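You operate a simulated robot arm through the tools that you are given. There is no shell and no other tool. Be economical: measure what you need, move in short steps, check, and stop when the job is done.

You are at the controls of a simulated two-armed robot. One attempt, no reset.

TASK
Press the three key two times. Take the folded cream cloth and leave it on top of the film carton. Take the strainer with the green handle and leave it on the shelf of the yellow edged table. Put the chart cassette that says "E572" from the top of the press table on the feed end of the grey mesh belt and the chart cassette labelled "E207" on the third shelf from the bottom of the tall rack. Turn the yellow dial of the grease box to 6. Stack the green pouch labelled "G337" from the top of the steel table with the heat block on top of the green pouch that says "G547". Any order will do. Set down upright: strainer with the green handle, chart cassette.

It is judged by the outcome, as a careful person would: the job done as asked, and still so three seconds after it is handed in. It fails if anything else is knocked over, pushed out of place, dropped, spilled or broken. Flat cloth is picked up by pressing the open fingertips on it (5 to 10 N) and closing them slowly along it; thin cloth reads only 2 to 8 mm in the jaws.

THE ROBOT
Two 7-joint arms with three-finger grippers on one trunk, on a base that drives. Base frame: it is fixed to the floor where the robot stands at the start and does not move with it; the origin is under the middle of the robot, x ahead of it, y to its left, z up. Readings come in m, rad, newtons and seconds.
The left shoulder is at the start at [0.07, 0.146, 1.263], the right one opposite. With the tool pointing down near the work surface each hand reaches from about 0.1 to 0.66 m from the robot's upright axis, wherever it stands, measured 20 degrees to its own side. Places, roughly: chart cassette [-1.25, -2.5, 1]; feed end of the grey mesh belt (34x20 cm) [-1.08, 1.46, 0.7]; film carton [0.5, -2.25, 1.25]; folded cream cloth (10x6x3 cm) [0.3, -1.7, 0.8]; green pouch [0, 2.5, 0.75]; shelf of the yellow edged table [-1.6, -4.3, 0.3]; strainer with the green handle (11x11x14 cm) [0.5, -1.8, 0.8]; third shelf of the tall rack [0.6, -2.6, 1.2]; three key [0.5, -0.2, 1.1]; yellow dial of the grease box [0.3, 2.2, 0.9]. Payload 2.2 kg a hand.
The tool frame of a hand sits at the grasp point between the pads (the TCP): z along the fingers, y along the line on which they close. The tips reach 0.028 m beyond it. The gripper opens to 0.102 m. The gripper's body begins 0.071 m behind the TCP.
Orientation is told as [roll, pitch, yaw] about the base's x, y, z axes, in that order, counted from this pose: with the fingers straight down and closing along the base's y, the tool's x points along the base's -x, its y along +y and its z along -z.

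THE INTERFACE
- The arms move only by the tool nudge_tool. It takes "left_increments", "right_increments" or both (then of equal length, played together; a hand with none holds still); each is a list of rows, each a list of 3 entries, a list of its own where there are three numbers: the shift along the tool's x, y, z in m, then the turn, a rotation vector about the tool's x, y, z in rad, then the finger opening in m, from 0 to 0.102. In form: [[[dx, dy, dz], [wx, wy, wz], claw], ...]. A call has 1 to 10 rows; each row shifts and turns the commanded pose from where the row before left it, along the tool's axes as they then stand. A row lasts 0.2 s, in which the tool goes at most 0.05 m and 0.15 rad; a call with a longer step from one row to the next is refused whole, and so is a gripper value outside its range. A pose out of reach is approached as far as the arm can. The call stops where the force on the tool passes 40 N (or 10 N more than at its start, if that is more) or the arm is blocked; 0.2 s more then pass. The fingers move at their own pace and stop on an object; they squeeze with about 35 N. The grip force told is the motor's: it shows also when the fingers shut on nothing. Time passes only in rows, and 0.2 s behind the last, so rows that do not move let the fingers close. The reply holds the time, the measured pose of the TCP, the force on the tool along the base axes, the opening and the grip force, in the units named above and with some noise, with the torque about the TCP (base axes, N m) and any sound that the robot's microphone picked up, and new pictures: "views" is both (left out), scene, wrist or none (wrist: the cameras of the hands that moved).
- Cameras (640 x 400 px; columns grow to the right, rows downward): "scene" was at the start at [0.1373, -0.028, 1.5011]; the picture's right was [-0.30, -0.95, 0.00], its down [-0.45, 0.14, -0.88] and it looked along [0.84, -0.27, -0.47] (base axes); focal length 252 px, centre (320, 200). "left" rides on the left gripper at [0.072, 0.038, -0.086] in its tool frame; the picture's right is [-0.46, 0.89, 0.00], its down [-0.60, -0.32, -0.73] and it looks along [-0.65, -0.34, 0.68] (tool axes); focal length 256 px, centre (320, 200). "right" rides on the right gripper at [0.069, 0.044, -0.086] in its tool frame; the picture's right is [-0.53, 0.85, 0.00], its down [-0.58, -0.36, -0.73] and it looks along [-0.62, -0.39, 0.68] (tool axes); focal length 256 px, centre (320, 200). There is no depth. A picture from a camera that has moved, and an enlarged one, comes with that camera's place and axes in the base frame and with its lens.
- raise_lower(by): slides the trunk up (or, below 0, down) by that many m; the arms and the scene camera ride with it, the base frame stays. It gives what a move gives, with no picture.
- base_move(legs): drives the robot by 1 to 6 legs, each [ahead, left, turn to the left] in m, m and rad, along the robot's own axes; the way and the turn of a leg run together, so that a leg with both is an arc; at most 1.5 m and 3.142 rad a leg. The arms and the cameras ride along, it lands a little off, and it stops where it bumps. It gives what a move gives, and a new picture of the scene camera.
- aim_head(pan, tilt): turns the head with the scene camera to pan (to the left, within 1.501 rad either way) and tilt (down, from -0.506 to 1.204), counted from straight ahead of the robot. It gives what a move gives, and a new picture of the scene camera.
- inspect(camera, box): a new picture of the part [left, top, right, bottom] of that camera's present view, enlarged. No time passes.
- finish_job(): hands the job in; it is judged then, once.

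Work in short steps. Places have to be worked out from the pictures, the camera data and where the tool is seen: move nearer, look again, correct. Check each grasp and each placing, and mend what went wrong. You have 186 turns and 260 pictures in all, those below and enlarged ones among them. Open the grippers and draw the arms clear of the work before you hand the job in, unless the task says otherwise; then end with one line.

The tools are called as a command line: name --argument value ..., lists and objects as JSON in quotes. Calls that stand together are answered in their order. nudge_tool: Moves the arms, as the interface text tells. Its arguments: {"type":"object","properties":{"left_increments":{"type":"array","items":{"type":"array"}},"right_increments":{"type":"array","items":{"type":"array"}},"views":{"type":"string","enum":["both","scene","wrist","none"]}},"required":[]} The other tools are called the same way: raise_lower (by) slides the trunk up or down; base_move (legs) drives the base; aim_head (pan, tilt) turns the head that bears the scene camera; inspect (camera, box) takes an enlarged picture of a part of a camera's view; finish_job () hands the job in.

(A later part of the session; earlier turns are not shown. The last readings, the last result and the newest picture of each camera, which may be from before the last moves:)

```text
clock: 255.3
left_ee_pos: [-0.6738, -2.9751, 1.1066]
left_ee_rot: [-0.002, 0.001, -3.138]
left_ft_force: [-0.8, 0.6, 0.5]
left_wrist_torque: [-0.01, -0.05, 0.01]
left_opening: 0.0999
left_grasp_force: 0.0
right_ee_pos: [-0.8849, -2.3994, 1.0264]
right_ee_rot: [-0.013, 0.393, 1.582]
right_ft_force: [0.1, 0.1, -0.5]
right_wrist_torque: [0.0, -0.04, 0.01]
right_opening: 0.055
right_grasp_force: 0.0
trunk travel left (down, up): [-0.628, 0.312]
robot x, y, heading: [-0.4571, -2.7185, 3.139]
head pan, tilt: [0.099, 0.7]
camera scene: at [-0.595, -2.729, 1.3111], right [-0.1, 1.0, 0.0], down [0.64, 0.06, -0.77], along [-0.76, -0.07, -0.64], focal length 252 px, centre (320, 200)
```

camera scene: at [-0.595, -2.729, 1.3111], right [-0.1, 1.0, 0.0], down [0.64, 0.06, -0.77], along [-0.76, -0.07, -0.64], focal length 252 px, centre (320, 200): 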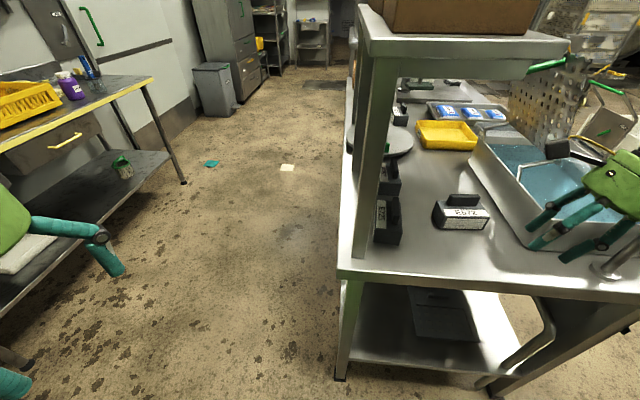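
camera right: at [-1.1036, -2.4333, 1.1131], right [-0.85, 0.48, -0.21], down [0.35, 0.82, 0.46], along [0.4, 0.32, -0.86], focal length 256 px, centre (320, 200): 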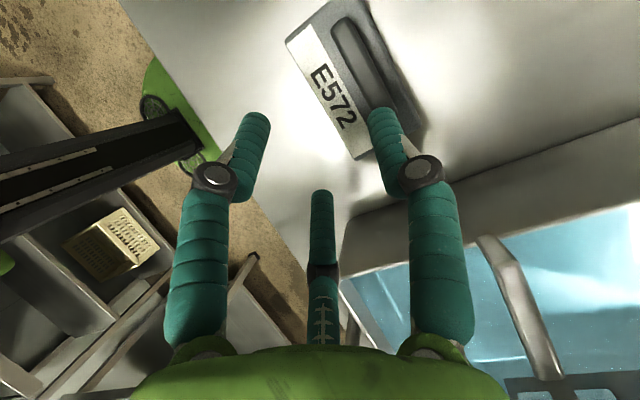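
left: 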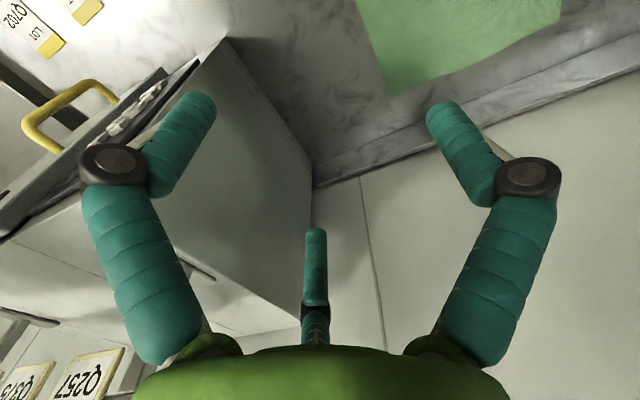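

nudge_tool --right_increments '[[[-0.001, 0.0345, 0.0], [0, 0, 0], 0.055], [[-0.001, 0.0345, 0], [0, 0, 0], 0.055], [[-0.001, 0.0345, 0], [0, 0, 0], 0.055], [[-0.001, 0.0345, 0.004], [0, 0, 0], 0.055], [[-0.001, 0.0345, 0.004], [0, 0, 0], 0.055], [[0, 0.0345, 0.004], [0, 0, 0], 0.055]]' --views "both"

```text
clock: 256.7
left_ee_pos: [-0.6701, -2.977, 1.1067]
left_ee_rot: [-0.005, -0.004, -3.141]
left_ft_force: [-0.2, -0.4, 0.3]
left_wrist_torque: [-0.01, 0.01, 0.01]
left_opening: 0.0999
left_grasp_force: 0.1
right_ee_pos: [-1.0618, -2.4024, 1.0172]
right_ee_rot: [-0.003, 0.387, 1.585]
right_ft_force: [-0.5, 0.6, 0.0]
right_wrist_torque: [0.0, -0.02, -0.01]
right_opening: 0.0553
right_grasp_force: 0.1
right hand out of reach, approached as far as the arm can: row 6
trunk travel left (down, up): [-0.628, 0.312]
robot x, y, heading: [-0.4598, -2.725, 3.137]
head pan, tilt: [0.099, 0.7]
camera scene: at [-0.5894, -2.7308, 1.3118], right [-0.1, 1.0, 0.0], down [0.64, 0.06, -0.77], along [-0.76, -0.07, -0.64], focal length 252 px, centre (320, 200)
camera right: at [-1.1058, -2.4356, 1.1225], right [-0.85, 0.48, -0.2], down [0.35, 0.82, 0.46], along [0.39, 0.32, -0.86], focal length 256 px, centre (320, 200)
```

scene: 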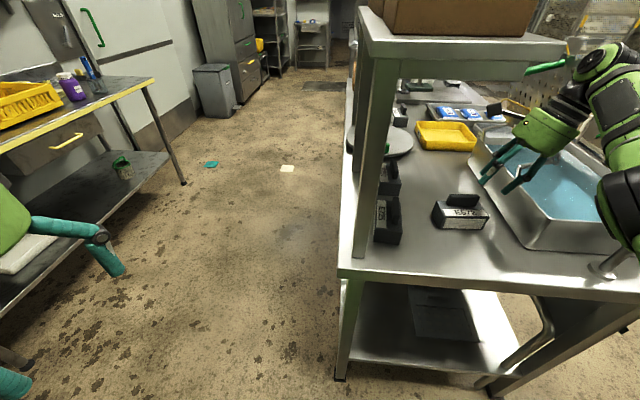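
right: 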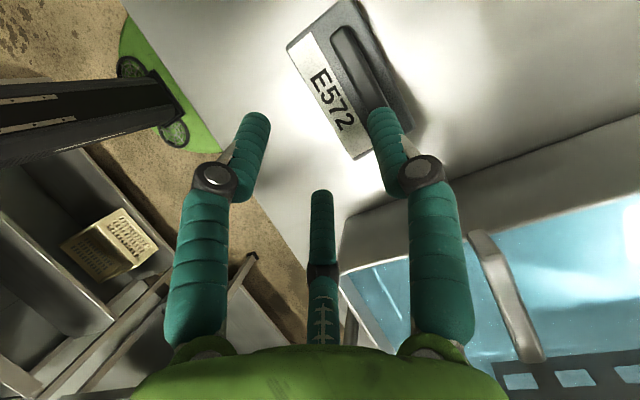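

Again at full stretch, but the elbow now is well away from the faucet. I move the base 6 cm ahead with the hand's height unchanged.

base_move --legs '[[0.05, 0, 0]]'

inspect --camera "right" --box '[180, 0, 460, 200]'

```text
clock: 257.4
left_ee_pos: [-0.6761, -2.9736, 1.1082]
left_ee_rot: [-0.003, -0.007, 3.139]
left_ft_force: [0.2, -0.3, 0.2]
left_wrist_torque: [0.0, 0.0, 0.01]
left_opening: 0.0996
left_grasp_force: 0.1
right_ee_pos: [-1.0637, -2.3954, 1.0181]
right_ee_rot: [-0.006, 0.393, 1.568]
right_ft_force: [-1.8, -0.1, 0.2]
right_wrist_torque: [0.04, 0.02, 0.0]
right_opening: 0.0551
right_grasp_force: 0.0
trunk travel left (down, up): [-0.628, 0.312]
robot x, y, heading: [-0.4653, -2.7184, 3.136]
head pan, tilt: [0.099, 0.7]
stopped in leg 1: the robot was blocked; the commanded pose is now the measured one
camera scene: at [-0.5922, -2.729, 1.3122], right [-0.09, 1.0, 0.0], down [0.63, 0.06, -0.77], along [-0.77, -0.07, -0.64], focal length 252 px, centre (320, 200)
```

scene: 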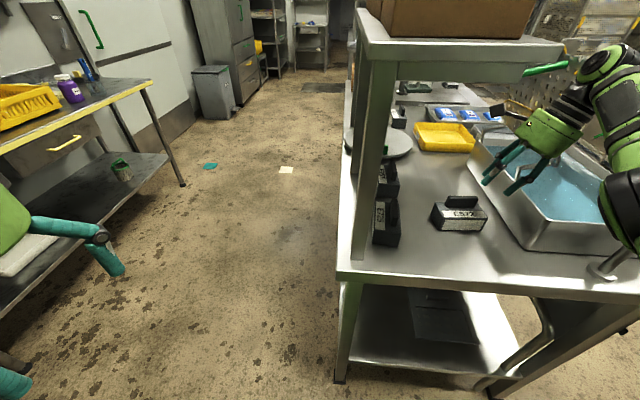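

```text
2.00 times, centred on (320, 100) of right
camera zoom: at [-1.1074, -2.4263, 1.1235], right [-0.84, 0.49, -0.21], down [0.36, 0.81, 0.46], along [0.4, 0.31, -0.86], focal length 512 px, centre (320, 400)
```

zoom: 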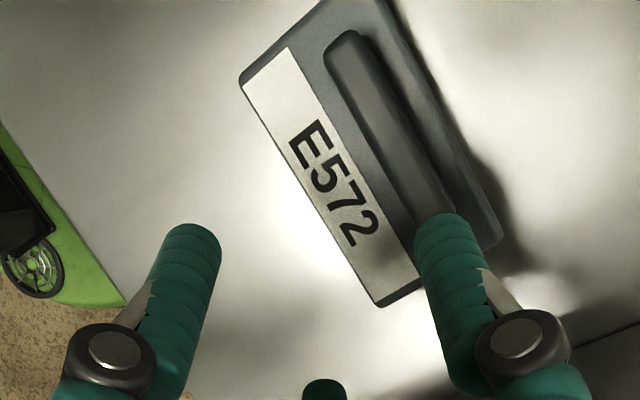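

Blocked again; probably the elbow meets the faucet. I change plan: retract, reduce the lean to 0.25, and work from y≈-2.58 so that the arm lies straight. First retract and move the hand south.

nudge_tool --right_increments '[[[0, -0.04, 0], [0, 0, 0], 0.055], [[0, -0.045, 0], [0, 0, 0], 0.055], [[0, -0.045, 0], [0, 0, 0], 0.055], [[0, -0.045, 0], [0, 0, 0], 0.055], [[0, -0.04, 0], [0, 0, 0], 0.055], [[0.03, 0, 0.0125], [0, -0.035, 0], 0.055], [[0.03, 0, 0.0125], [0, -0.035, 0], 0.055], [[0.03, 0, 0.011], [0, -0.035, 0], 0.055], [[0.03, 0, 0.011], [0, -0.035, 0], 0.055]]' --views "none"

base_move --legs '[[0, -0.14, 0]]'

```text
clock: 259.4
left_ee_pos: [-0.6854, -2.9761, 1.1055]
left_ee_rot: [-0.005, 0.003, 3.142]
left_ft_force: [-0.6, -0.6, 0.3]
left_wrist_torque: [-0.01, -0.01, 0.0]
left_opening: 0.1
left_grasp_force: 0.0
right_ee_pos: [-0.8571, -2.5267, 1.0079]
right_ee_rot: [-0.018, 0.249, 1.572]
right_ft_force: [-0.5, -0.6, -0.7]
right_wrist_torque: [0.01, -0.04, -0.02]
right_opening: 0.0553
right_grasp_force: 0.1
trunk travel left (down, up): [-0.628, 0.312]
robot x, y, heading: [-0.4676, -2.7217, 3.135]
head pan, tilt: [0.099, 0.7]
```

```text
clock: 260.8
left_ee_pos: [-0.6824, -2.8369, 1.1057]
left_ee_rot: [-0.003, 0.003, -3.139]
left_ft_force: [-1.1, 0.9, -0.5]
left_wrist_torque: [0.03, -0.01, 0.0]
left_opening: 0.1001
left_grasp_force: 0.0
right_ee_pos: [-0.8549, -2.3862, 1.0106]
right_ee_rot: [-0.017, 0.253, 1.573]
right_ft_force: [-0.1, 0.9, -0.6]
right_wrist_torque: [-0.01, 0.03, -0.02]
right_opening: 0.0552
right_grasp_force: 0.1
trunk travel left (down, up): [-0.628, 0.312]
robot x, y, heading: [-0.4696, -2.5845, 3.14]
head pan, tilt: [0.099, 0.7]
camera scene: at [-0.603, -2.5901, 1.311], right [-0.1, 1.0, 0.0], down [0.64, 0.06, -0.76], along [-0.76, -0.07, -0.64], focal length 252 px, centre (320, 200)
```

scene: 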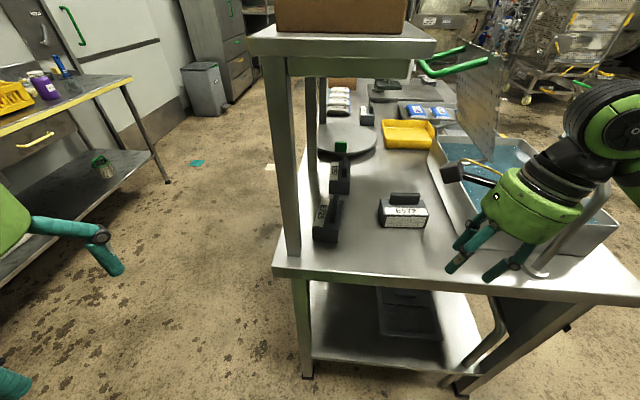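

Now extend to the pre-grasp point 5 cm above the handle.

nudge_tool --right_increments '[[[0.008, 0.0395, 0], [0, 0, 0], 0.055], [[0.008, 0.0395, 0], [0, 0, 0], 0.055], [[0.009, 0.0395, 0], [0, 0, 0], 0.055], [[0, 0.0395, 0.01], [0, 0, 0], 0.055], [[0, 0.0395, 0.01], [0, 0, 0], 0.055], [[0, 0.0395, 0.01], [0.017, 0, 0], 0.055]]' --views "both"

```text
clock: 262.2
left_ee_pos: [-0.6842, -2.8371, 1.105]
left_ee_rot: [-0.005, 0.004, -3.139]
left_ft_force: [-0.3, -0.8, 0.3]
left_wrist_torque: [0.07, -0.01, 0.03]
left_opening: 0.0997
left_grasp_force: 0.1
right_ee_pos: [-1.0923, -2.4214, 0.9822]
right_ee_rot: [-0.035, 0.245, 1.579]
right_ft_force: [-0.9, 0.1, -1.0]
right_wrist_torque: [0.03, -0.03, 0.01]
right_opening: 0.0548
right_grasp_force: 0.1
trunk travel left (down, up): [-0.628, 0.312]
robot x, y, heading: [-0.4666, -2.58, 3.143]
head pan, tilt: [0.099, 0.7]
camera scene: at [-0.6042, -2.5912, 1.3108], right [-0.1, 1.0, 0.0], down [0.64, 0.06, -0.76], along [-0.76, -0.07, -0.64], focal length 252 px, centre (320, 200)
camera right: at [-1.1399, -2.4693, 1.0808], right [-0.85, 0.5, -0.16], down [0.33, 0.74, 0.58], along [0.41, 0.44, -0.8], focal length 256 px, centre (320, 200)
```

scene: 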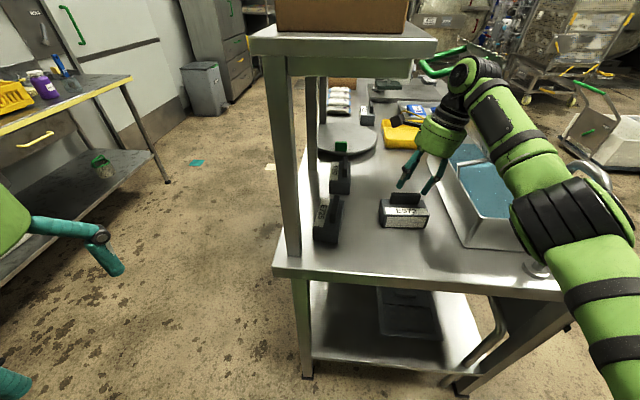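
right: 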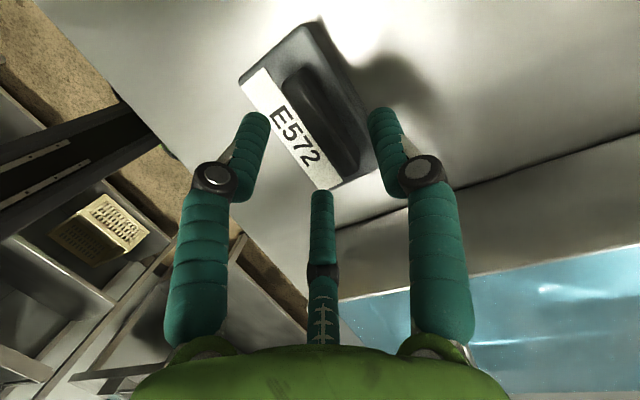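

Well lined up: handle centre measured at [-1.0945, -2.438]. I descend 4.5 cm along the tool axis.

nudge_tool --right_increments '[[[0.003, 0.002, 0.015], [0, 0, 0], 0.055], [[0.001, 0, 0.015], [0, 0, 0], 0.055], [[0, 0, 0.012], [0, 0, 0], 0.055]]' --views "wrist"

```text
clock: 263.0
left_ee_pos: [-0.6839, -2.8345, 1.1067]
left_ee_rot: [0.0, 0.003, -3.139]
left_ft_force: [-0.7, -0.4, 0.0]
left_wrist_torque: [0.0, -0.02, 0.01]
left_opening: 0.1
left_grasp_force: 0.0
right_ee_pos: [-1.0918, -2.4336, 0.9431]
right_ee_rot: [-0.034, 0.253, 1.575]
right_ft_force: [0.5, -0.1, -0.4]
right_wrist_torque: [-0.01, -0.01, 0.0]
right_opening: 0.0552
right_grasp_force: 0.2
trunk travel left (down, up): [-0.628, 0.312]
robot x, y, heading: [-0.4736, -2.5817, 3.136]
head pan, tilt: [0.099, 0.7]
camera right: at [-1.1397, -2.4803, 1.0418], right [-0.85, 0.51, -0.16], down [0.34, 0.75, 0.58], along [0.41, 0.43, -0.8], focal length 256 px, centre (320, 200)
```

right: 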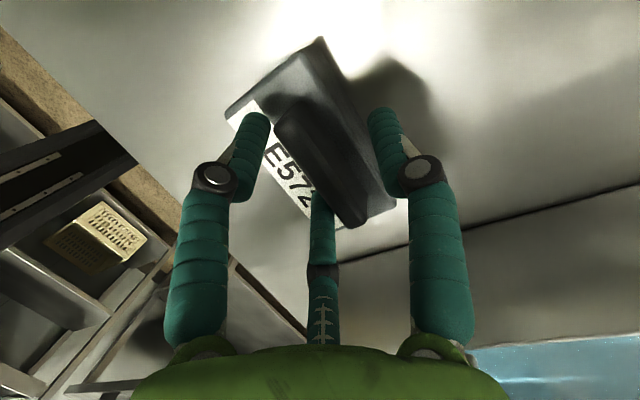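

The handle is between the fingers. I go 6 mm deeper and close.

nudge_tool --right_increments '[[[0, 0, 0.006], [0, 0, 0], 0.055], [[0, 0, 0], [0, 0, 0], 0.04], [[0, 0, 0], [0, 0, 0], 0.025], [[0, 0, 0], [0, 0, 0], 0.01], [[0, 0, 0], [0, 0, 0], 0.0], [[0, 0, 0], [0, 0, 0], 0.0]]' --views "wrist"

```text
clock: 264.4
left_ee_pos: [-0.6825, -2.8359, 1.1064]
left_ee_rot: [-0.003, 0.002, -3.14]
left_ft_force: [0.4, -0.1, 0.4]
left_wrist_torque: [0.03, 0.03, 0.01]
left_opening: 0.1
left_grasp_force: 0.0
right_ee_pos: [-1.092, -2.4362, 0.9389]
right_ee_rot: [-0.032, 0.252, 1.576]
right_ft_force: [-4.1, -1.0, 7.7]
right_wrist_torque: [-0.09, 0.47, 0.0]
right_opening: 0.0222
right_grasp_force: 34.7
trunk travel left (down, up): [-0.628, 0.312]
robot x, y, heading: [-0.4676, -2.5778, 3.139]
head pan, tilt: [0.099, 0.7]
camera right: at [-1.1387, -2.4827, 1.0371], right [-0.85, 0.51, -0.16], down [0.34, 0.75, 0.57], along [0.41, 0.43, -0.8], focal length 256 px, centre (320, 200)
```

right: 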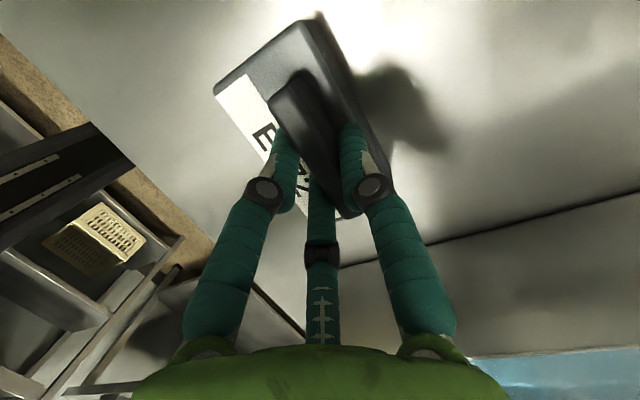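

Gripped (22 mm, 35 N). I lift 6 cm and retract east.

nudge_tool --right_increments '[[[0.005, 0, -0.0194], [0, 0, 0], 0.0], [[0.0, 0, -0.02], [0, 0, 0], 0.0], [[0.0, 0, -0.025], [0, 0, 0], 0.0], [[0, -0.04, 0], [0, 0, 0], 0.0], [[0, -0.045, 0], [0, 0, 0], 0.0], [[0, -0.045, 0], [0, 0, 0], 0.0], [[0, -0.045, 0], [0, 0, 0], 0.0], [[0, -0.045, 0], [0, 0, 0], 0.0]]' --views "both"

```text
clock: 266.2
left_ee_pos: [-0.681, -2.8354, 1.107]
left_ee_rot: [0.0, -0.001, -3.141]
left_ft_force: [-0.2, 0.6, 0.1]
left_wrist_torque: [-0.01, 0.06, 0.03]
left_opening: 0.1
left_grasp_force: 0.0
right_ee_pos: [-0.8737, -2.4213, 1.0095]
right_ee_rot: [-0.035, 0.251, 1.572]
right_ft_force: [0.7, -0.3, -1.9]
right_wrist_torque: [-0.01, 0.02, -0.01]
right_opening: 0.0222
right_grasp_force: 35.3
trunk travel left (down, up): [-0.628, 0.312]
robot x, y, heading: [-0.4661, -2.5774, 3.138]
head pan, tilt: [0.099, 0.7]
camera scene: at [-0.6016, -2.5885, 1.3112], right [-0.1, 1.0, 0.0], down [0.64, 0.06, -0.77], along [-0.76, -0.07, -0.64], focal length 252 px, centre (320, 200)
camera right: at [-0.9206, -2.4675, 1.1081], right [-0.85, 0.51, -0.16], down [0.34, 0.74, 0.58], along [0.41, 0.43, -0.8], focal length 256 px, centre (320, 200)
```

scene: 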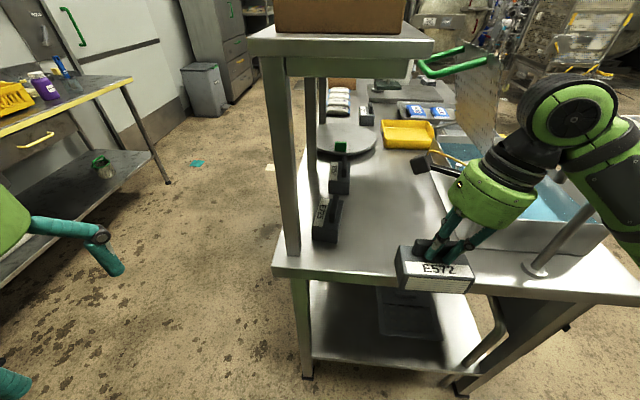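
right: 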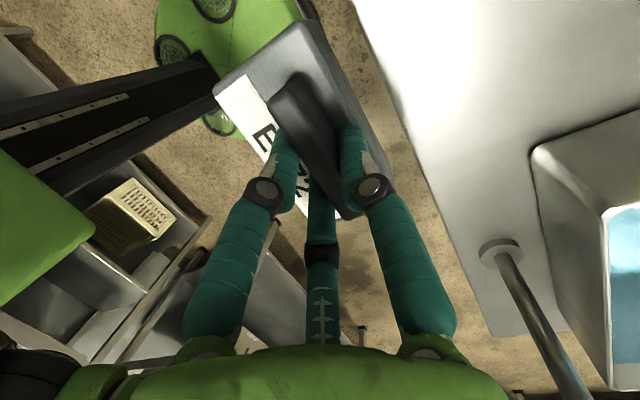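

E572 is held upright. I raise the trunk 0.2 m, back off, turn to face +y and drive north along the aisle toward the belt.

raise_lower --by 0.2

base_move --legs '[[-0.09, 0, 0], [0, 0, -1.571], [1.3, 0, 0], [1.3, 0, 0], [0.9, 0, 0]]'

aim_head --pan 0.7 --tilt 0.5

```text
clock: 268.3
left_ee_pos: [-0.6831, -2.8349, 1.3074]
left_ee_rot: [-0.004, 0.0, -3.138]
left_ft_force: [1.1, -0.7, 0.3]
left_wrist_torque: [0.0, 0.0, 0.02]
left_opening: 0.1003
left_grasp_force: 0.0
right_ee_pos: [-0.8756, -2.4215, 1.2085]
right_ee_rot: [-0.034, 0.252, 1.574]
right_ft_force: [-0.1, 0.1, -2.0]
right_wrist_torque: [-0.02, 0.05, 0.0]
right_opening: 0.0218
right_grasp_force: 34.9
trunk travel left (down, up): [-0.828, 0.112]
robot x, y, heading: [-0.4683, -2.582, 3.138]
head pan, tilt: [0.099, 0.7]
```

```text
clock: 289.7
left_ee_pos: [-0.594, 1.1014, 1.3065]
left_ee_rot: [-0.004, 0.002, 1.559]
left_ft_force: [-0.6, 0.3, 0.0]
left_wrist_torque: [0.03, 0.02, -0.03]
left_opening: 0.1001
left_grasp_force: 0.0
right_ee_pos: [-0.1796, 1.2907, 1.2103]
right_ee_rot: [-0.034, 0.252, -0.008]
right_ft_force: [0.3, -0.8, -2.4]
right_wrist_torque: [0.0, 0.03, 0.02]
right_opening: 0.0217
right_grasp_force: 34.8
trunk travel left (down, up): [-0.828, 0.112]
robot x, y, heading: [-0.3415, 0.89, 1.556]
head pan, tilt: [0.099, 0.7]
camera scene: at [-0.3482, 1.0198, 1.5111], right [1.0, 0.08, 0.0], down [0.05, -0.64, -0.77], along [-0.06, 0.76, -0.64], focal length 252 px, centre (320, 200)
```

scene: 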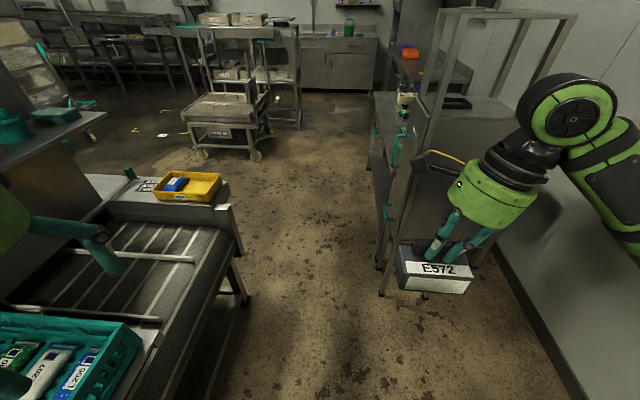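

```text
clock: 290.7
left_ee_pos: [-0.5949, 1.1037, 1.3059]
left_ee_rot: [-0.001, 0.002, 1.56]
left_ft_force: [0.3, 0.0, -0.4]
left_wrist_torque: [-0.02, -0.01, -0.03]
left_opening: 0.1001
left_grasp_force: 0.0
right_ee_pos: [-0.1775, 1.2909, 1.2091]
right_ee_rot: [-0.034, 0.251, -0.006]
right_ft_force: [0.9, -0.6, -1.7]
right_wrist_torque: [-0.01, 0.01, -0.01]
right_opening: 0.0218
right_grasp_force: 35.2
trunk travel left (down, up): [-0.828, 0.112]
robot x, y, heading: [-0.3429, 0.8857, 1.561]
head pan, tilt: [0.7, 0.499]
camera scene: at [-0.3984, 1.0068, 1.5287], right [0.78, 0.63, 0.0], down [0.3, -0.37, -0.88], along [-0.55, 0.68, -0.48], focal length 252 px, centre (320, 200)
```

scene: 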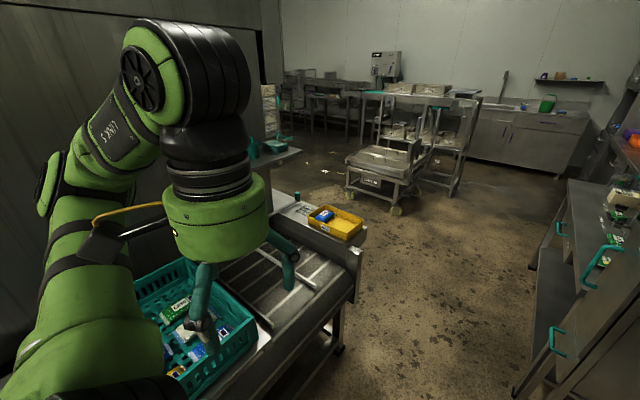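

I turn left to face the conveyor and shift along it to y≈1.45.

base_move --legs '[[0, 0, 1.58], [-0.02, -0.52, 0]]'

aim_head --pan -0.1 --tilt 0.7

```text
clock: 297.6
left_ee_pos: [-0.5361, 1.1469, 1.3065]
left_ee_rot: [-0.002, 0.002, -3.13]
left_ft_force: [0.0, -0.5, 0.0]
left_wrist_torque: [-0.02, 0.02, 0.0]
left_opening: 0.1002
left_grasp_force: 0.2
right_ee_pos: [-0.7349, 1.5589, 1.2088]
right_ee_rot: [-0.035, 0.251, 1.586]
right_ft_force: [0.0, 0.1, -1.1]
right_wrist_torque: [0.04, 0.01, -0.01]
right_opening: 0.0217
right_grasp_force: 34.7
trunk travel left (down, up): [-0.828, 0.112]
robot x, y, heading: [-0.3241, 1.4051, -3.132]
head pan, tilt: [0.7, 0.499]
camera scene: at [-0.444, 1.3443, 1.5286], right [-0.65, 0.76, 0.0], down [0.36, 0.31, -0.88], along [-0.67, -0.57, -0.48], focal length 252 px, centre (320, 200)
```

scene: 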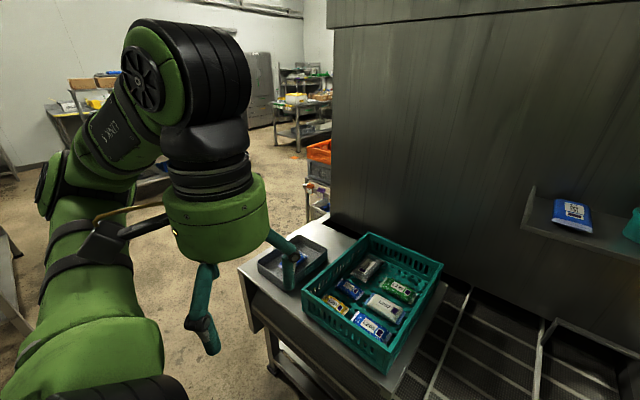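

```text
clock: 298.7
left_ee_pos: [-0.5352, 1.1501, 1.3055]
left_ee_rot: [-0.003, 0.001, -3.129]
left_ft_force: [-0.6, -0.6, 0.8]
left_wrist_torque: [0.03, -0.01, -0.01]
left_opening: 0.0999
left_grasp_force: 0.1
right_ee_pos: [-0.733, 1.5613, 1.2097]
right_ee_rot: [-0.035, 0.25, 1.585]
right_ft_force: [0.3, 0.0, -1.4]
right_wrist_torque: [0.0, -0.02, -0.01]
right_opening: 0.0218
right_grasp_force: 35.1
trunk travel left (down, up): [-0.828, 0.112]
robot x, y, heading: [-0.3256, 1.4021, -3.138]
head pan, tilt: [-0.099, 0.7]
camera scene: at [-0.4594, 1.4126, 1.511], right [0.09, 1.0, 0.0], down [0.64, -0.06, -0.77], along [-0.76, 0.07, -0.64], focal length 252 px, centre (320, 200)
```

scene: 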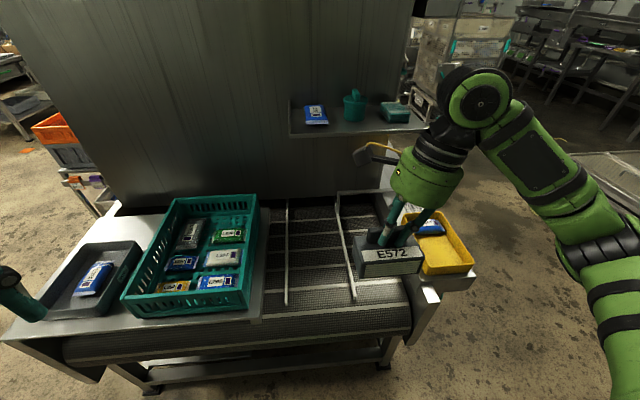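

The belt's feed end lies near [-1.05, 1.46]; the middle lane between the rails is ~24 cm wide. I move 0.13 m ahead, lower the trunk 0.24 m and bring the cassette over the lane.

base_move --legs '[[0.13, 0, 0]]'

raise_lower --by -0.24

nudge_tool --right_increments '[[[0.0157, 0.033, 0.0042], [0, 0, 0], 0.0], [[0.0157, 0.033, 0.0042], [0, 0, 0], 0.0], [[0.0157, 0.033, 0.0042], [0, 0, 0], 0.0], [[0.0157, 0.033, 0.0042], [0, 0, 0], 0.0], [[0.0157, 0.033, 0.0042], [0, 0, 0], 0.0], [[0.0157, 0.033, 0.0042], [0, 0, 0], 0.0]]' --views "scene"

```text
clock: 300.0
left_ee_pos: [-0.661, 1.149, 1.3071]
left_ee_rot: [-0.003, -0.001, -3.13]
left_ft_force: [1.5, 1.0, 0.4]
left_wrist_torque: [0.0, 0.02, -0.01]
left_opening: 0.0998
left_grasp_force: 0.0
right_ee_pos: [-0.8587, 1.5598, 1.2105]
right_ee_rot: [-0.03, 0.25, 1.584]
right_ft_force: [0.0, 1.1, -1.7]
right_wrist_torque: [0.0, 0.03, 0.0]
right_opening: 0.0218
right_grasp_force: 34.8
trunk travel left (down, up): [-0.828, 0.112]
robot x, y, heading: [-0.4503, 1.403, -3.133]
head pan, tilt: [-0.099, 0.7]
camera scene: at [-0.5846, 1.4123, 1.5113], right [0.09, 1.0, 0.0], down [0.64, -0.06, -0.77], along [-0.76, 0.07, -0.64], focal length 252 px, centre (320, 200)
```

scene: 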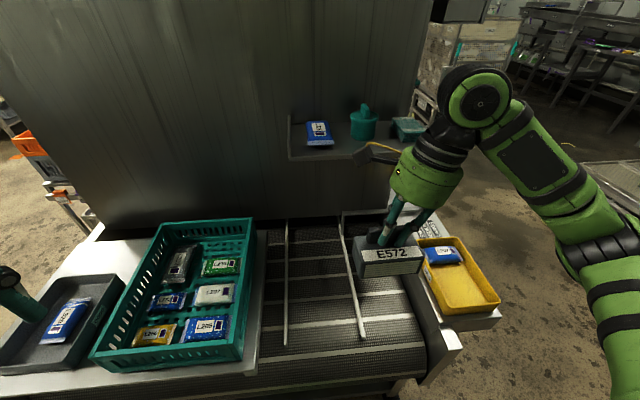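

```text
clock: 302.5
left_ee_pos: [-0.6639, 1.1481, 1.0659]
left_ee_rot: [-0.001, 0.001, -3.13]
left_ft_force: [-0.5, -0.6, 0.0]
left_wrist_torque: [0.01, -0.03, 0.03]
left_opening: 0.0999
left_grasp_force: 0.1
right_ee_pos: [-0.8619, 1.5606, 0.9685]
right_ee_rot: [-0.036, 0.251, 1.585]
right_ft_force: [-1.0, -0.4, -1.5]
right_wrist_torque: [0.02, 0.0, 0.0]
right_opening: 0.022
right_grasp_force: 34.9
trunk travel left (down, up): [-0.588, 0.352]
robot x, y, heading: [-0.454, 1.4046, -3.131]
head pan, tilt: [-0.099, 0.7]
```

```text
clock: 303.9
left_ee_pos: [-0.6655, 1.1475, 1.0649]
left_ee_rot: [-0.006, 0.002, -3.132]
left_ft_force: [1.0, 0.0, 0.7]
left_wrist_torque: [0.04, -0.01, 0.02]
left_opening: 0.0999
left_grasp_force: 0.0
right_ee_pos: [-1.0579, 1.4565, 0.9622]
right_ee_rot: [-0.033, 0.25, 1.585]
right_ft_force: [-0.6, -0.8, -1.1]
right_wrist_torque: [0.04, 0.02, 0.01]
right_opening: 0.0215
right_grasp_force: 35.0
trunk travel left (down, up): [-0.588, 0.352]
robot x, y, heading: [-0.4562, 1.4036, -3.133]
head pan, tilt: [-0.099, 0.7]
camera scene: at [-0.5886, 1.4102, 1.2709], right [0.09, 1.0, 0.0], down [0.64, -0.06, -0.76], along [-0.76, 0.07, -0.64], focal length 252 px, centre (320, 200)
```

scene: 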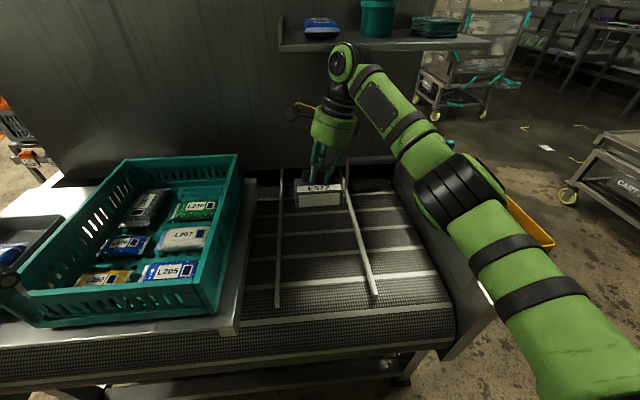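

The cassette is over the middle lane. I lower 13 cm, then in small steps.

nudge_tool --right_increments '[[[-0.0112, 0, 0.0436], [0, 0, 0], 0.0], [[-0.0112, 0, 0.0436], [0, 0, 0], 0.0], [[-0.0075, 0, 0.029], [0, 0, 0], 0.0], [[-0.0037, 0, 0.0145], [0, 0, 0], 0.0], [[-0.0015, 0, 0.0058], [0, 0, 0], 0.0]]' --views "scene"

```text
clock: 305.1
left_ee_pos: [-0.6647, 1.1479, 1.0668]
left_ee_rot: [-0.004, 0.004, -3.131]
left_ft_force: [0.1, -0.1, 0.4]
left_wrist_torque: [-0.02, 0.0, 0.01]
left_opening: 0.1
left_grasp_force: 0.0
right_ee_pos: [-1.0532, 1.459, 0.8214]
right_ee_rot: [-0.035, 0.252, 1.585]
right_ft_force: [0.1, -1.2, -1.6]
right_wrist_torque: [0.0, 0.01, -0.03]
right_opening: 0.0219
right_grasp_force: 34.7
trunk travel left (down, up): [-0.588, 0.352]
robot x, y, heading: [-0.454, 1.4055, -3.135]
head pan, tilt: [-0.099, 0.7]
camera scene: at [-0.588, 1.4124, 1.271], right [0.09, 1.0, 0.0], down [0.64, -0.06, -0.76], along [-0.76, 0.07, -0.64], focal length 252 px, centre (320, 200)
```

scene: 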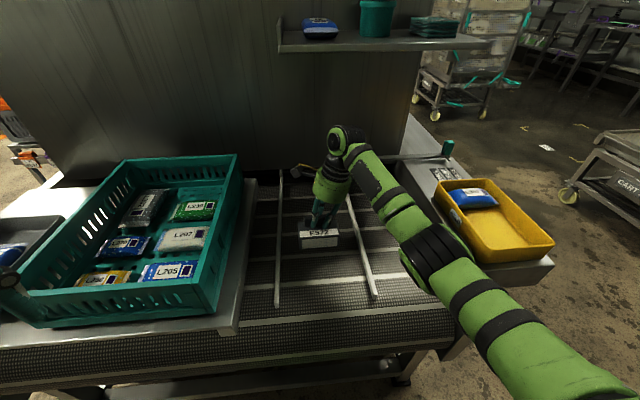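

Not in contact yet (bottom ≈0.735). I continue in small rows until it stands.

nudge_tool --right_increments '[[[-0.0035, 0, 0.0136], [0, 0, 0], 0.0], [[-0.0025, 0, 0.0097], [0, 0, 0], 0.0], [[-0.0012, 0, 0.0048], [0, 0, 0], 0.0], [[-0.0012, 0, 0.0048], [0, 0, 0], 0.0]]' --views "none"

```text
clock: 306.1
left_ee_pos: [-0.6653, 1.1492, 1.0669]
left_ee_rot: [-0.004, 0.001, -3.131]
left_ft_force: [-0.6, 0.0, 0.0]
left_wrist_torque: [0.0, 0.0, -0.03]
left_opening: 0.0998
left_grasp_force: 0.0
right_ee_pos: [-1.0525, 1.4591, 0.7876]
right_ee_rot: [-0.035, 0.252, 1.584]
right_ft_force: [0.4, -0.6, -2.2]
right_wrist_torque: [0.02, 0.02, -0.03]
right_opening: 0.0219
right_grasp_force: 34.8
trunk travel left (down, up): [-0.588, 0.352]
robot x, y, heading: [-0.4555, 1.4068, -3.136]
head pan, tilt: [-0.099, 0.7]
```

nudge_tool --right_increments '[[[-0.0012, 0, 0.0048], [0, 0, 0], 0.0], [[-0.0012, 0, 0.0048], [0, 0, 0], 0.0], [[-0.0012, 0, 0.0048], [0, 0, 0], 0.0], [[-0.0012, 0, 0.0048], [0, 0, 0], 0.0]]' --views "none"

inspect --camera "scene" --box '[260, 150, 400, 290]'

```text
clock: 307.1
left_ee_pos: [-0.6594, 1.1467, 1.0677]
left_ee_rot: [-0.003, -0.006, -3.132]
left_ft_force: [-0.3, -0.1, 0.9]
left_wrist_torque: [0.01, 0.01, -0.03]
left_opening: 0.1
left_grasp_force: 0.1
right_ee_pos: [-1.0495, 1.4571, 0.7775]
right_ee_rot: [-0.015, 0.253, 1.592]
right_ft_force: [2.8, 3.8, 39.5]
right_wrist_torque: [1.77, 0.47, -0.11]
right_opening: 0.0223
right_grasp_force: 35.1
trunk travel left (down, up): [-0.588, 0.352]
robot x, y, heading: [-0.4501, 1.4024, -3.136]
head pan, tilt: [-0.099, 0.7]
```

```text
2.86 times, centred on (330, 220) of scene
camera zoom: at [-0.5807, 1.4118, 1.2724], right [0.09, 1.0, 0.0], down [0.64, -0.06, -0.77], along [-0.77, 0.07, -0.64], focal length 721 px, centre (291, 143)
```

zoom: 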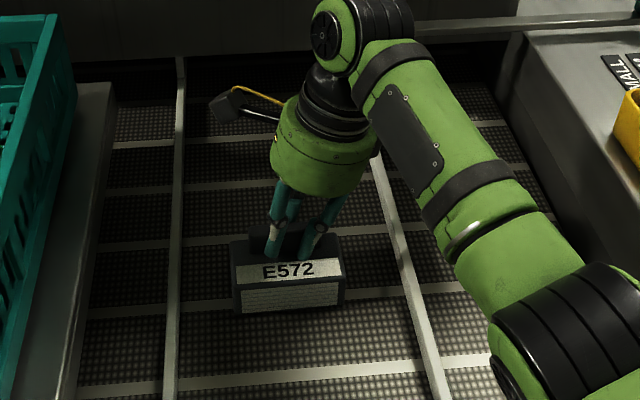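

It stands on the belt (39 N). I ease 6 mm, open, and withdraw upward.

nudge_tool --right_increments '[[[0.0015, 0, -0.0058], [0, 0, 0], 0.0], [[0, 0, 0], [0, 0, 0], 0.03], [[0, 0, 0], [0, 0, 0], 0.055], [[0, 0, -0.01], [0, 0, 0], 0.055], [[0, 0, -0.03], [0, 0, 0], 0.055], [[0, 0, -0.04], [0, 0, 0], 0.055], [[0, 0, -0.045], [0, 0, 0], 0.055], [[0, 0, -0.045], [0, 0, 0], 0.055]]' --views "scene"

```text
clock: 308.9
left_ee_pos: [-0.6626, 1.148, 1.0668]
left_ee_rot: [-0.002, 0.001, -3.131]
left_ft_force: [0.3, -0.2, 0.8]
left_wrist_torque: [-0.04, 0.04, 0.04]
left_opening: 0.0999
left_grasp_force: 0.0
right_ee_pos: [-1.0565, 1.5009, 0.9377]
right_ee_rot: [-0.035, 0.25, 1.585]
right_ft_force: [0.5, 0.1, -0.2]
right_wrist_torque: [0.04, -0.01, 0.01]
right_opening: 0.055
right_grasp_force: 0.0
trunk travel left (down, up): [-0.588, 0.352]
robot x, y, heading: [-0.4547, 1.4082, -3.136]
head pan, tilt: [-0.099, 0.7]
camera scene: at [-0.5869, 1.4121, 1.271], right [0.09, 1.0, 0.0], down [0.64, -0.06, -0.77], along [-0.76, 0.07, -0.64], focal length 252 px, centre (320, 200)
```

scene: 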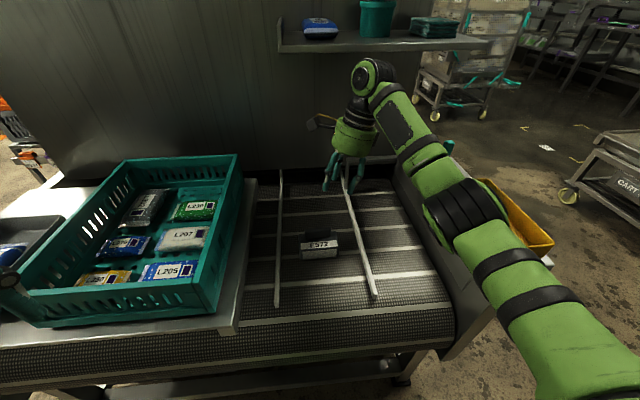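

E572 stands upright on the belt. I retract and restore the right hand to its default pose, then turn toward the heat-block table.

nudge_tool --right_increments '[[[0, -0.04, -0.02], [0, 0, 0], 0.1], [[0, -0.04, -0.02], [0, 0, 0], 0.1], [[0, -0.04, -0.02], [0, 0, 0], 0.1], [[0, -0.04, -0.02], [0, 0, 0], 0.1], [[0, -0.03, 0], [0, 0, 0], 0.1], [[0, 0, 0], [0.0, -0.125, 0], 0.1], [[0, 0, 0], [0.0, -0.125, 0], 0.1]]' --views "none"

nudge_tool --right_increments '[[[0, 0, 0], [0, 0, -0.15], 0.1], [[0, 0, 0], [0, 0, -0.15], 0.1], [[0, 0, 0], [0, 0, -0.15], 0.1], [[0, 0, 0], [0, 0, -0.15], 0.1], [[0, 0, 0], [0, 0, -0.15], 0.1], [[0, 0, 0], [0, 0, -0.15], 0.1], [[0, 0, 0], [0, 0, -0.15], 0.1], [[0, 0, 0], [0, 0, -0.15], 0.1], [[0, 0, 0], [0, 0, -0.15], 0.1], [[0, 0, 0], [0, 0, -0.15], 0.1]]' --views "none"

base_move --legs '[[-0.1, 0, 0], [0, -0.7, 0], [0, 0, 3.14]]'

aim_head --pan 0.0 --tilt 0.5

```text
clock: 310.5
left_ee_pos: [-0.6652, 1.1483, 1.0662]
left_ee_rot: [-0.004, 0.002, -3.131]
left_ft_force: [0.2, -0.8, 0.2]
left_wrist_torque: [0.0, 0.0, 0.02]
left_opening: 0.1003
left_grasp_force: 0.1
right_ee_pos: [-0.8702, 1.5235, 1.0211]
right_ee_rot: [-0.032, 0.0, 1.594]
right_ft_force: [0.0, -0.6, 0.5]
right_wrist_torque: [0.04, 0.04, -0.03]
right_opening: 0.1002
right_grasp_force: 0.1
trunk travel left (down, up): [-0.588, 0.352]
robot x, y, heading: [-0.4515, 1.4067, -3.129]
head pan, tilt: [-0.099, 0.7]
```

```text
clock: 312.7
left_ee_pos: [-0.665, 1.1479, 1.0661]
left_ee_rot: [-0.003, 0.002, -3.132]
left_ft_force: [0.5, -1.0, 0.1]
left_wrist_torque: [0.0, 0.0, 0.04]
left_opening: 0.1
left_grasp_force: 0.0
right_ee_pos: [-0.8706, 1.5247, 1.022]
right_ee_rot: [0.0, 0.034, 3.095]
right_ft_force: [-0.4, -0.5, -0.1]
right_wrist_torque: [-0.01, -0.01, -0.03]
right_opening: 0.1003
right_grasp_force: 0.0
trunk travel left (down, up): [-0.588, 0.352]
robot x, y, heading: [-0.4542, 1.4052, -3.135]
head pan, tilt: [-0.099, 0.7]
```

```text
clock: 320.9
left_ee_pos: [-0.1978, 1.7804, 1.0549]
left_ee_rot: [0.031, 0.067, -1.819]
left_ft_force: [0.0, 1.0, 1.5]
left_wrist_torque: [-0.02, -0.02, 0.03]
left_opening: 0.1
left_grasp_force: 0.0
right_ee_pos: [-0.6045, 1.6696, 0.9925]
right_ee_rot: [0.011, 0.089, -1.85]
right_ft_force: [0.0, -0.1, 1.0]
right_wrist_torque: [-0.03, -0.02, 0.03]
right_opening: 0.1
right_grasp_force: 0.0
trunk travel left (down, up): [-0.588, 0.352]
robot x, y, heading: [-0.3736, 2.0978, -1.799]
head pan, tilt: [-0.099, 0.7]
stopped in leg 3: the robot was blocked; the commanded pose is now the measured one
camera scene: at [-0.4371, 1.9046, 1.2601], right [-0.95, 0.32, -0.01], down [0.23, 0.65, -0.73], along [-0.23, -0.69, -0.69], focal length 252 px, centre (320, 200)
```

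scene: 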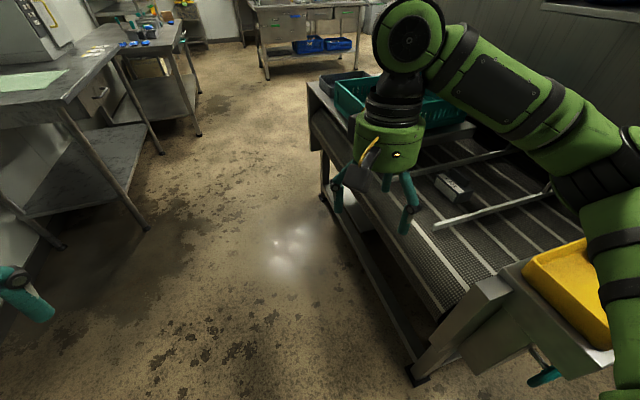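

```text
clock: 321.6
left_ee_pos: [-0.1966, 1.7788, 1.0551]
left_ee_rot: [0.033, 0.07, -1.814]
left_ft_force: [-0.5, 0.4, 0.5]
left_wrist_torque: [0.0, 0.0, 0.02]
left_opening: 0.1001
left_grasp_force: 0.0
right_ee_pos: [-0.6041, 1.6687, 0.9905]
right_ee_rot: [0.012, 0.097, -1.85]
right_ft_force: [0.1, -0.6, 0.6]
right_wrist_torque: [0.0, 0.0, -0.03]
right_opening: 0.1003
right_grasp_force: 0.0
trunk travel left (down, up): [-0.588, 0.352]
robot x, y, heading: [-0.3682, 2.0993, -1.798]
head pan, tilt: [0.0, 0.499]
camera scene: at [-0.4314, 1.8936, 1.2772], right [-0.97, 0.22, -0.02], down [0.13, 0.52, -0.85], along [-0.18, -0.83, -0.53], focal length 252 px, centre (320, 200)
```

scene: 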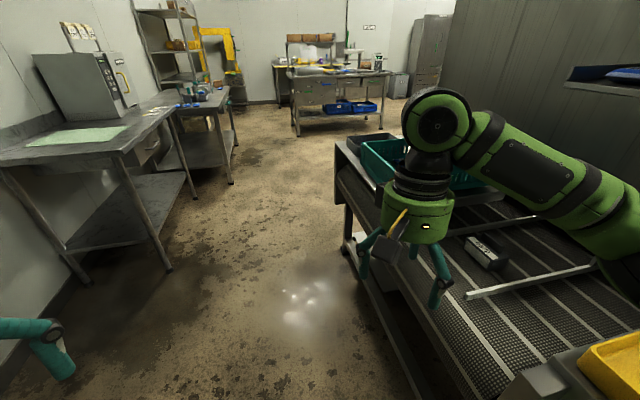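

Something blocked the turn and the robot leans a little. I turn back right 0.3 rad and look.

base_move --legs '[[0, 0, -0.3]]'

aim_head --pan -1.2 --tilt 0.7

```text
clock: 322.9
left_ee_pos: [-0.2513, 1.7875, 1.066]
left_ee_rot: [0.013, 0.006, -2.098]
left_ft_force: [0.1, -0.8, 0.2]
left_wrist_torque: [0.01, -0.03, -0.01]
left_opening: 0.1
left_grasp_force: 0.0
right_ee_pos: [-0.676, 1.7953, 1.0204]
right_ee_rot: [0.0, 0.034, -2.14]
right_ft_force: [0.2, -0.5, 0.4]
right_wrist_torque: [0.03, 0.0, 0.02]
right_opening: 0.0994
right_grasp_force: 0.1
trunk travel left (down, up): [-0.588, 0.352]
robot x, y, heading: [-0.3678, 2.0989, -2.084]
head pan, tilt: [0.0, 0.499]
camera scene: at [-0.4344, 1.9749, 1.2887], right [-0.87, 0.49, 0.0], down [0.24, 0.42, -0.88], along [-0.43, -0.76, -0.48], focal length 252 px, centre (320, 200)
```

scene: 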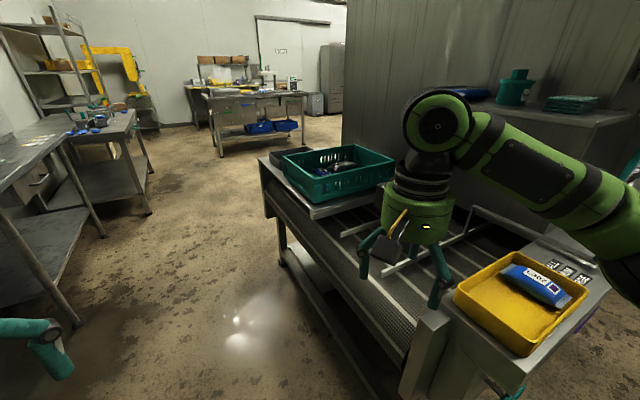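

```text
clock: 324.4
left_ee_pos: [-0.2517, 1.7871, 1.0656]
left_ee_rot: [0.012, 0.006, -2.099]
left_ft_force: [0.9, 0.0, -0.2]
left_wrist_torque: [0.01, -0.01, 0.01]
left_opening: 0.1
left_grasp_force: 0.0
right_ee_pos: [-0.6766, 1.7957, 1.0204]
right_ee_rot: [-0.002, 0.034, -2.141]
right_ft_force: [-0.4, 0.2, -0.8]
right_wrist_torque: [-0.01, -0.02, 0.02]
right_opening: 0.0999
right_grasp_force: 0.1
trunk travel left (down, up): [-0.588, 0.352]
robot x, y, heading: [-0.3639, 2.0984, -2.084]
head pan, tilt: [-1.201, 0.7]
camera scene: at [-0.4735, 2.0667, 1.271], right [0.14, 0.99, 0.0], down [0.64, -0.09, -0.77], along [-0.76, 0.11, -0.64], focal length 252 px, centre (320, 200)
```

scene: 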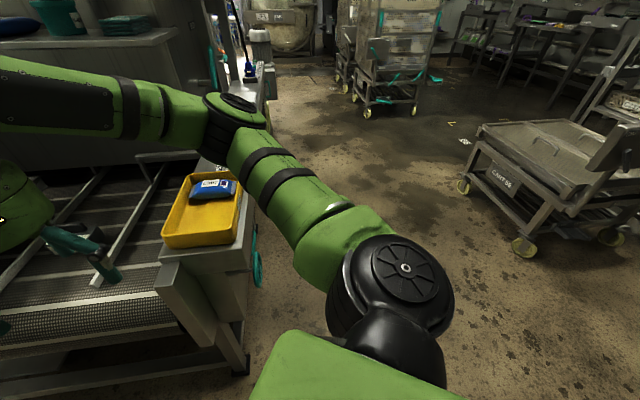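

The conveyor side looks untouched; the left elbow probably met the frame on the east side. I look there.

aim_head --pan 1.5 --tilt 0.3

```text
clock: 326.8
left_ee_pos: [-0.25, 1.7877, 1.0661]
left_ee_rot: [0.012, 0.008, -2.098]
left_ft_force: [0.1, -0.1, 0.4]
left_wrist_torque: [-0.02, -0.02, -0.01]
left_opening: 0.1002
left_grasp_force: 0.0
right_ee_pos: [-0.6762, 1.7954, 1.0202]
right_ee_rot: [0.0, 0.033, -2.14]
right_ft_force: [-0.8, -0.4, -1.7]
right_wrist_torque: [0.05, -0.03, 0.0]
right_opening: 0.1001
right_grasp_force: 0.1
trunk travel left (down, up): [-0.588, 0.352]
robot x, y, heading: [-0.3627, 2.0909, -2.083]
head pan, tilt: [1.499, 0.3]
camera scene: at [-0.3117, 2.0028, 1.3071], right [-0.55, -0.83, 0.0], down [-0.25, 0.16, -0.96], along [0.8, -0.53, -0.3], focal length 252 px, centre (320, 200)
```

scene: 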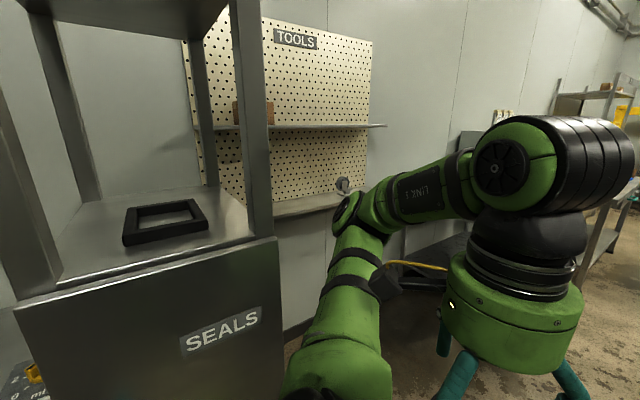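

Nothing appears displaced. I drive diagonally into the open floor to the northwest, then turn left to face the steel table (+x).

base_move --legs '[[-0.37, -0.66, 0], [0, 0, 2.083]]'

aim_head --pan 0.0 --tilt 0.45

```text
clock: 335.8
left_ee_pos: [-0.5378, 2.9935, 1.0657]
left_ee_rot: [0.011, 0.004, -0.041]
left_ft_force: [0.6, 0.3, -0.1]
left_wrist_torque: [-0.01, -0.04, 0.01]
left_opening: 0.1
left_grasp_force: 0.0
right_ee_pos: [-0.3448, 2.6138, 1.021]
right_ee_rot: [0.0, 0.033, -0.082]
right_ft_force: [-0.1, -0.1, -1.0]
right_wrist_torque: [0.0, 0.01, -0.02]
right_opening: 0.1001
right_grasp_force: 0.1
trunk travel left (down, up): [-0.588, 0.352]
robot x, y, heading: [-0.7579, 2.7482, -0.027]
head pan, tilt: [1.499, 0.3]
camera scene: at [-0.6985, 2.838, 1.3071], right [1.0, -0.1, 0.0], down [-0.03, -0.29, -0.96], along [0.09, 0.95, -0.3], focal length 252 px, centre (320, 200)
```

scene: 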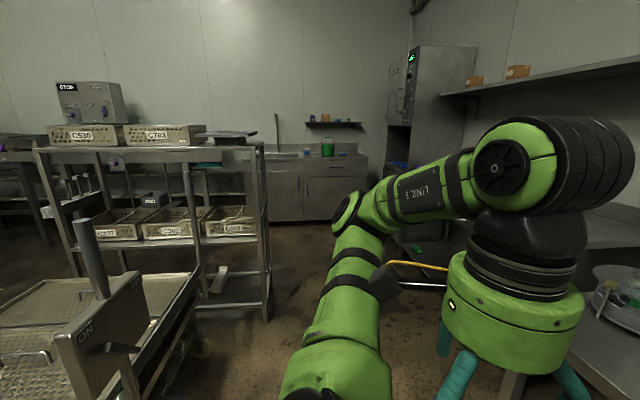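

```text
clock: 337.4
left_ee_pos: [-0.5363, 2.9941, 1.0654]
left_ee_rot: [0.011, 0.007, -0.041]
left_ft_force: [0.6, 0.7, 0.0]
left_wrist_torque: [-0.03, 0.0, -0.02]
left_opening: 0.1
left_grasp_force: 0.1
right_ee_pos: [-0.3448, 2.6141, 1.0212]
right_ee_rot: [-0.002, 0.034, -0.083]
right_ft_force: [1.0, -0.1, 0.9]
right_wrist_torque: [0.01, -0.01, 0.02]
right_opening: 0.0999
right_grasp_force: 0.1
trunk travel left (down, up): [-0.588, 0.352]
robot x, y, heading: [-0.7567, 2.747, -0.025]
head pan, tilt: [0.0, 0.45]
camera scene: at [-0.6158, 2.7428, 1.2932], right [-0.03, -1.0, 0.0], down [-0.43, 0.01, -0.9], along [0.9, -0.02, -0.44], focal length 252 px, centre (320, 200)
```

scene: 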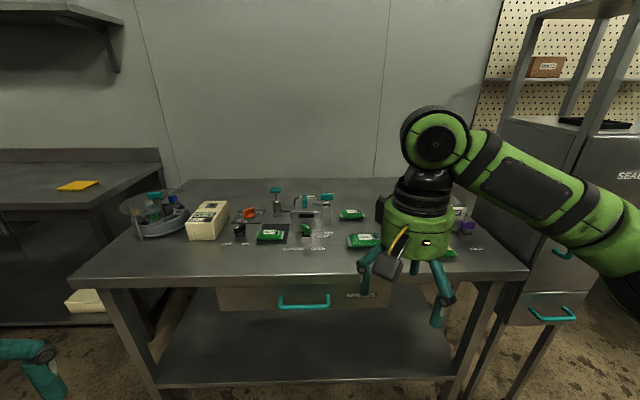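

The steel table is ahead. I enlarge its top.

inspect --camera "scene" --box '[220, 180, 400, 270]'

inspect --camera "scene" --box '[360, 180, 520, 280]'

```text
3.56 times, centred on (310, 225) of scene
camera zoom: at [-0.6158, 2.7428, 1.2932], right [-0.03, -1.0, 0.0], down [-0.43, 0.01, -0.9], along [0.9, -0.02, -0.44], focal length 897 px, centre (356, 111)
```

zoom: 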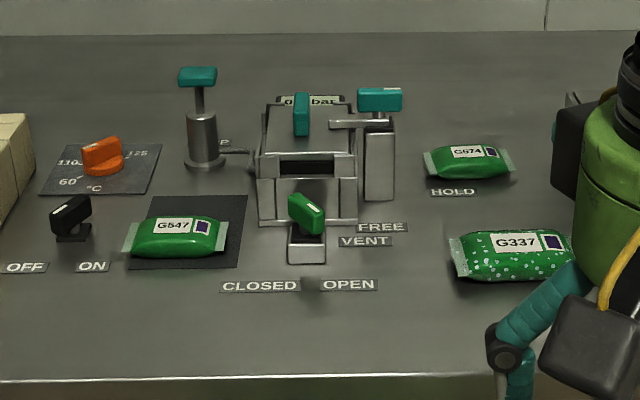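

```text
4.00 times, centred on (440, 230) of scene
camera zoom: at [-0.6158, 2.7428, 1.2932], right [-0.03, -1.0, 0.0], down [-0.43, 0.01, -0.9], along [0.9, -0.02, -0.44], focal length 1010 px, centre (-160, 80)
```

zoom: 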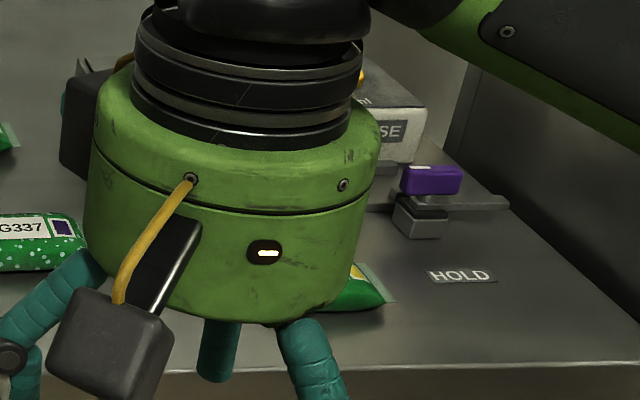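

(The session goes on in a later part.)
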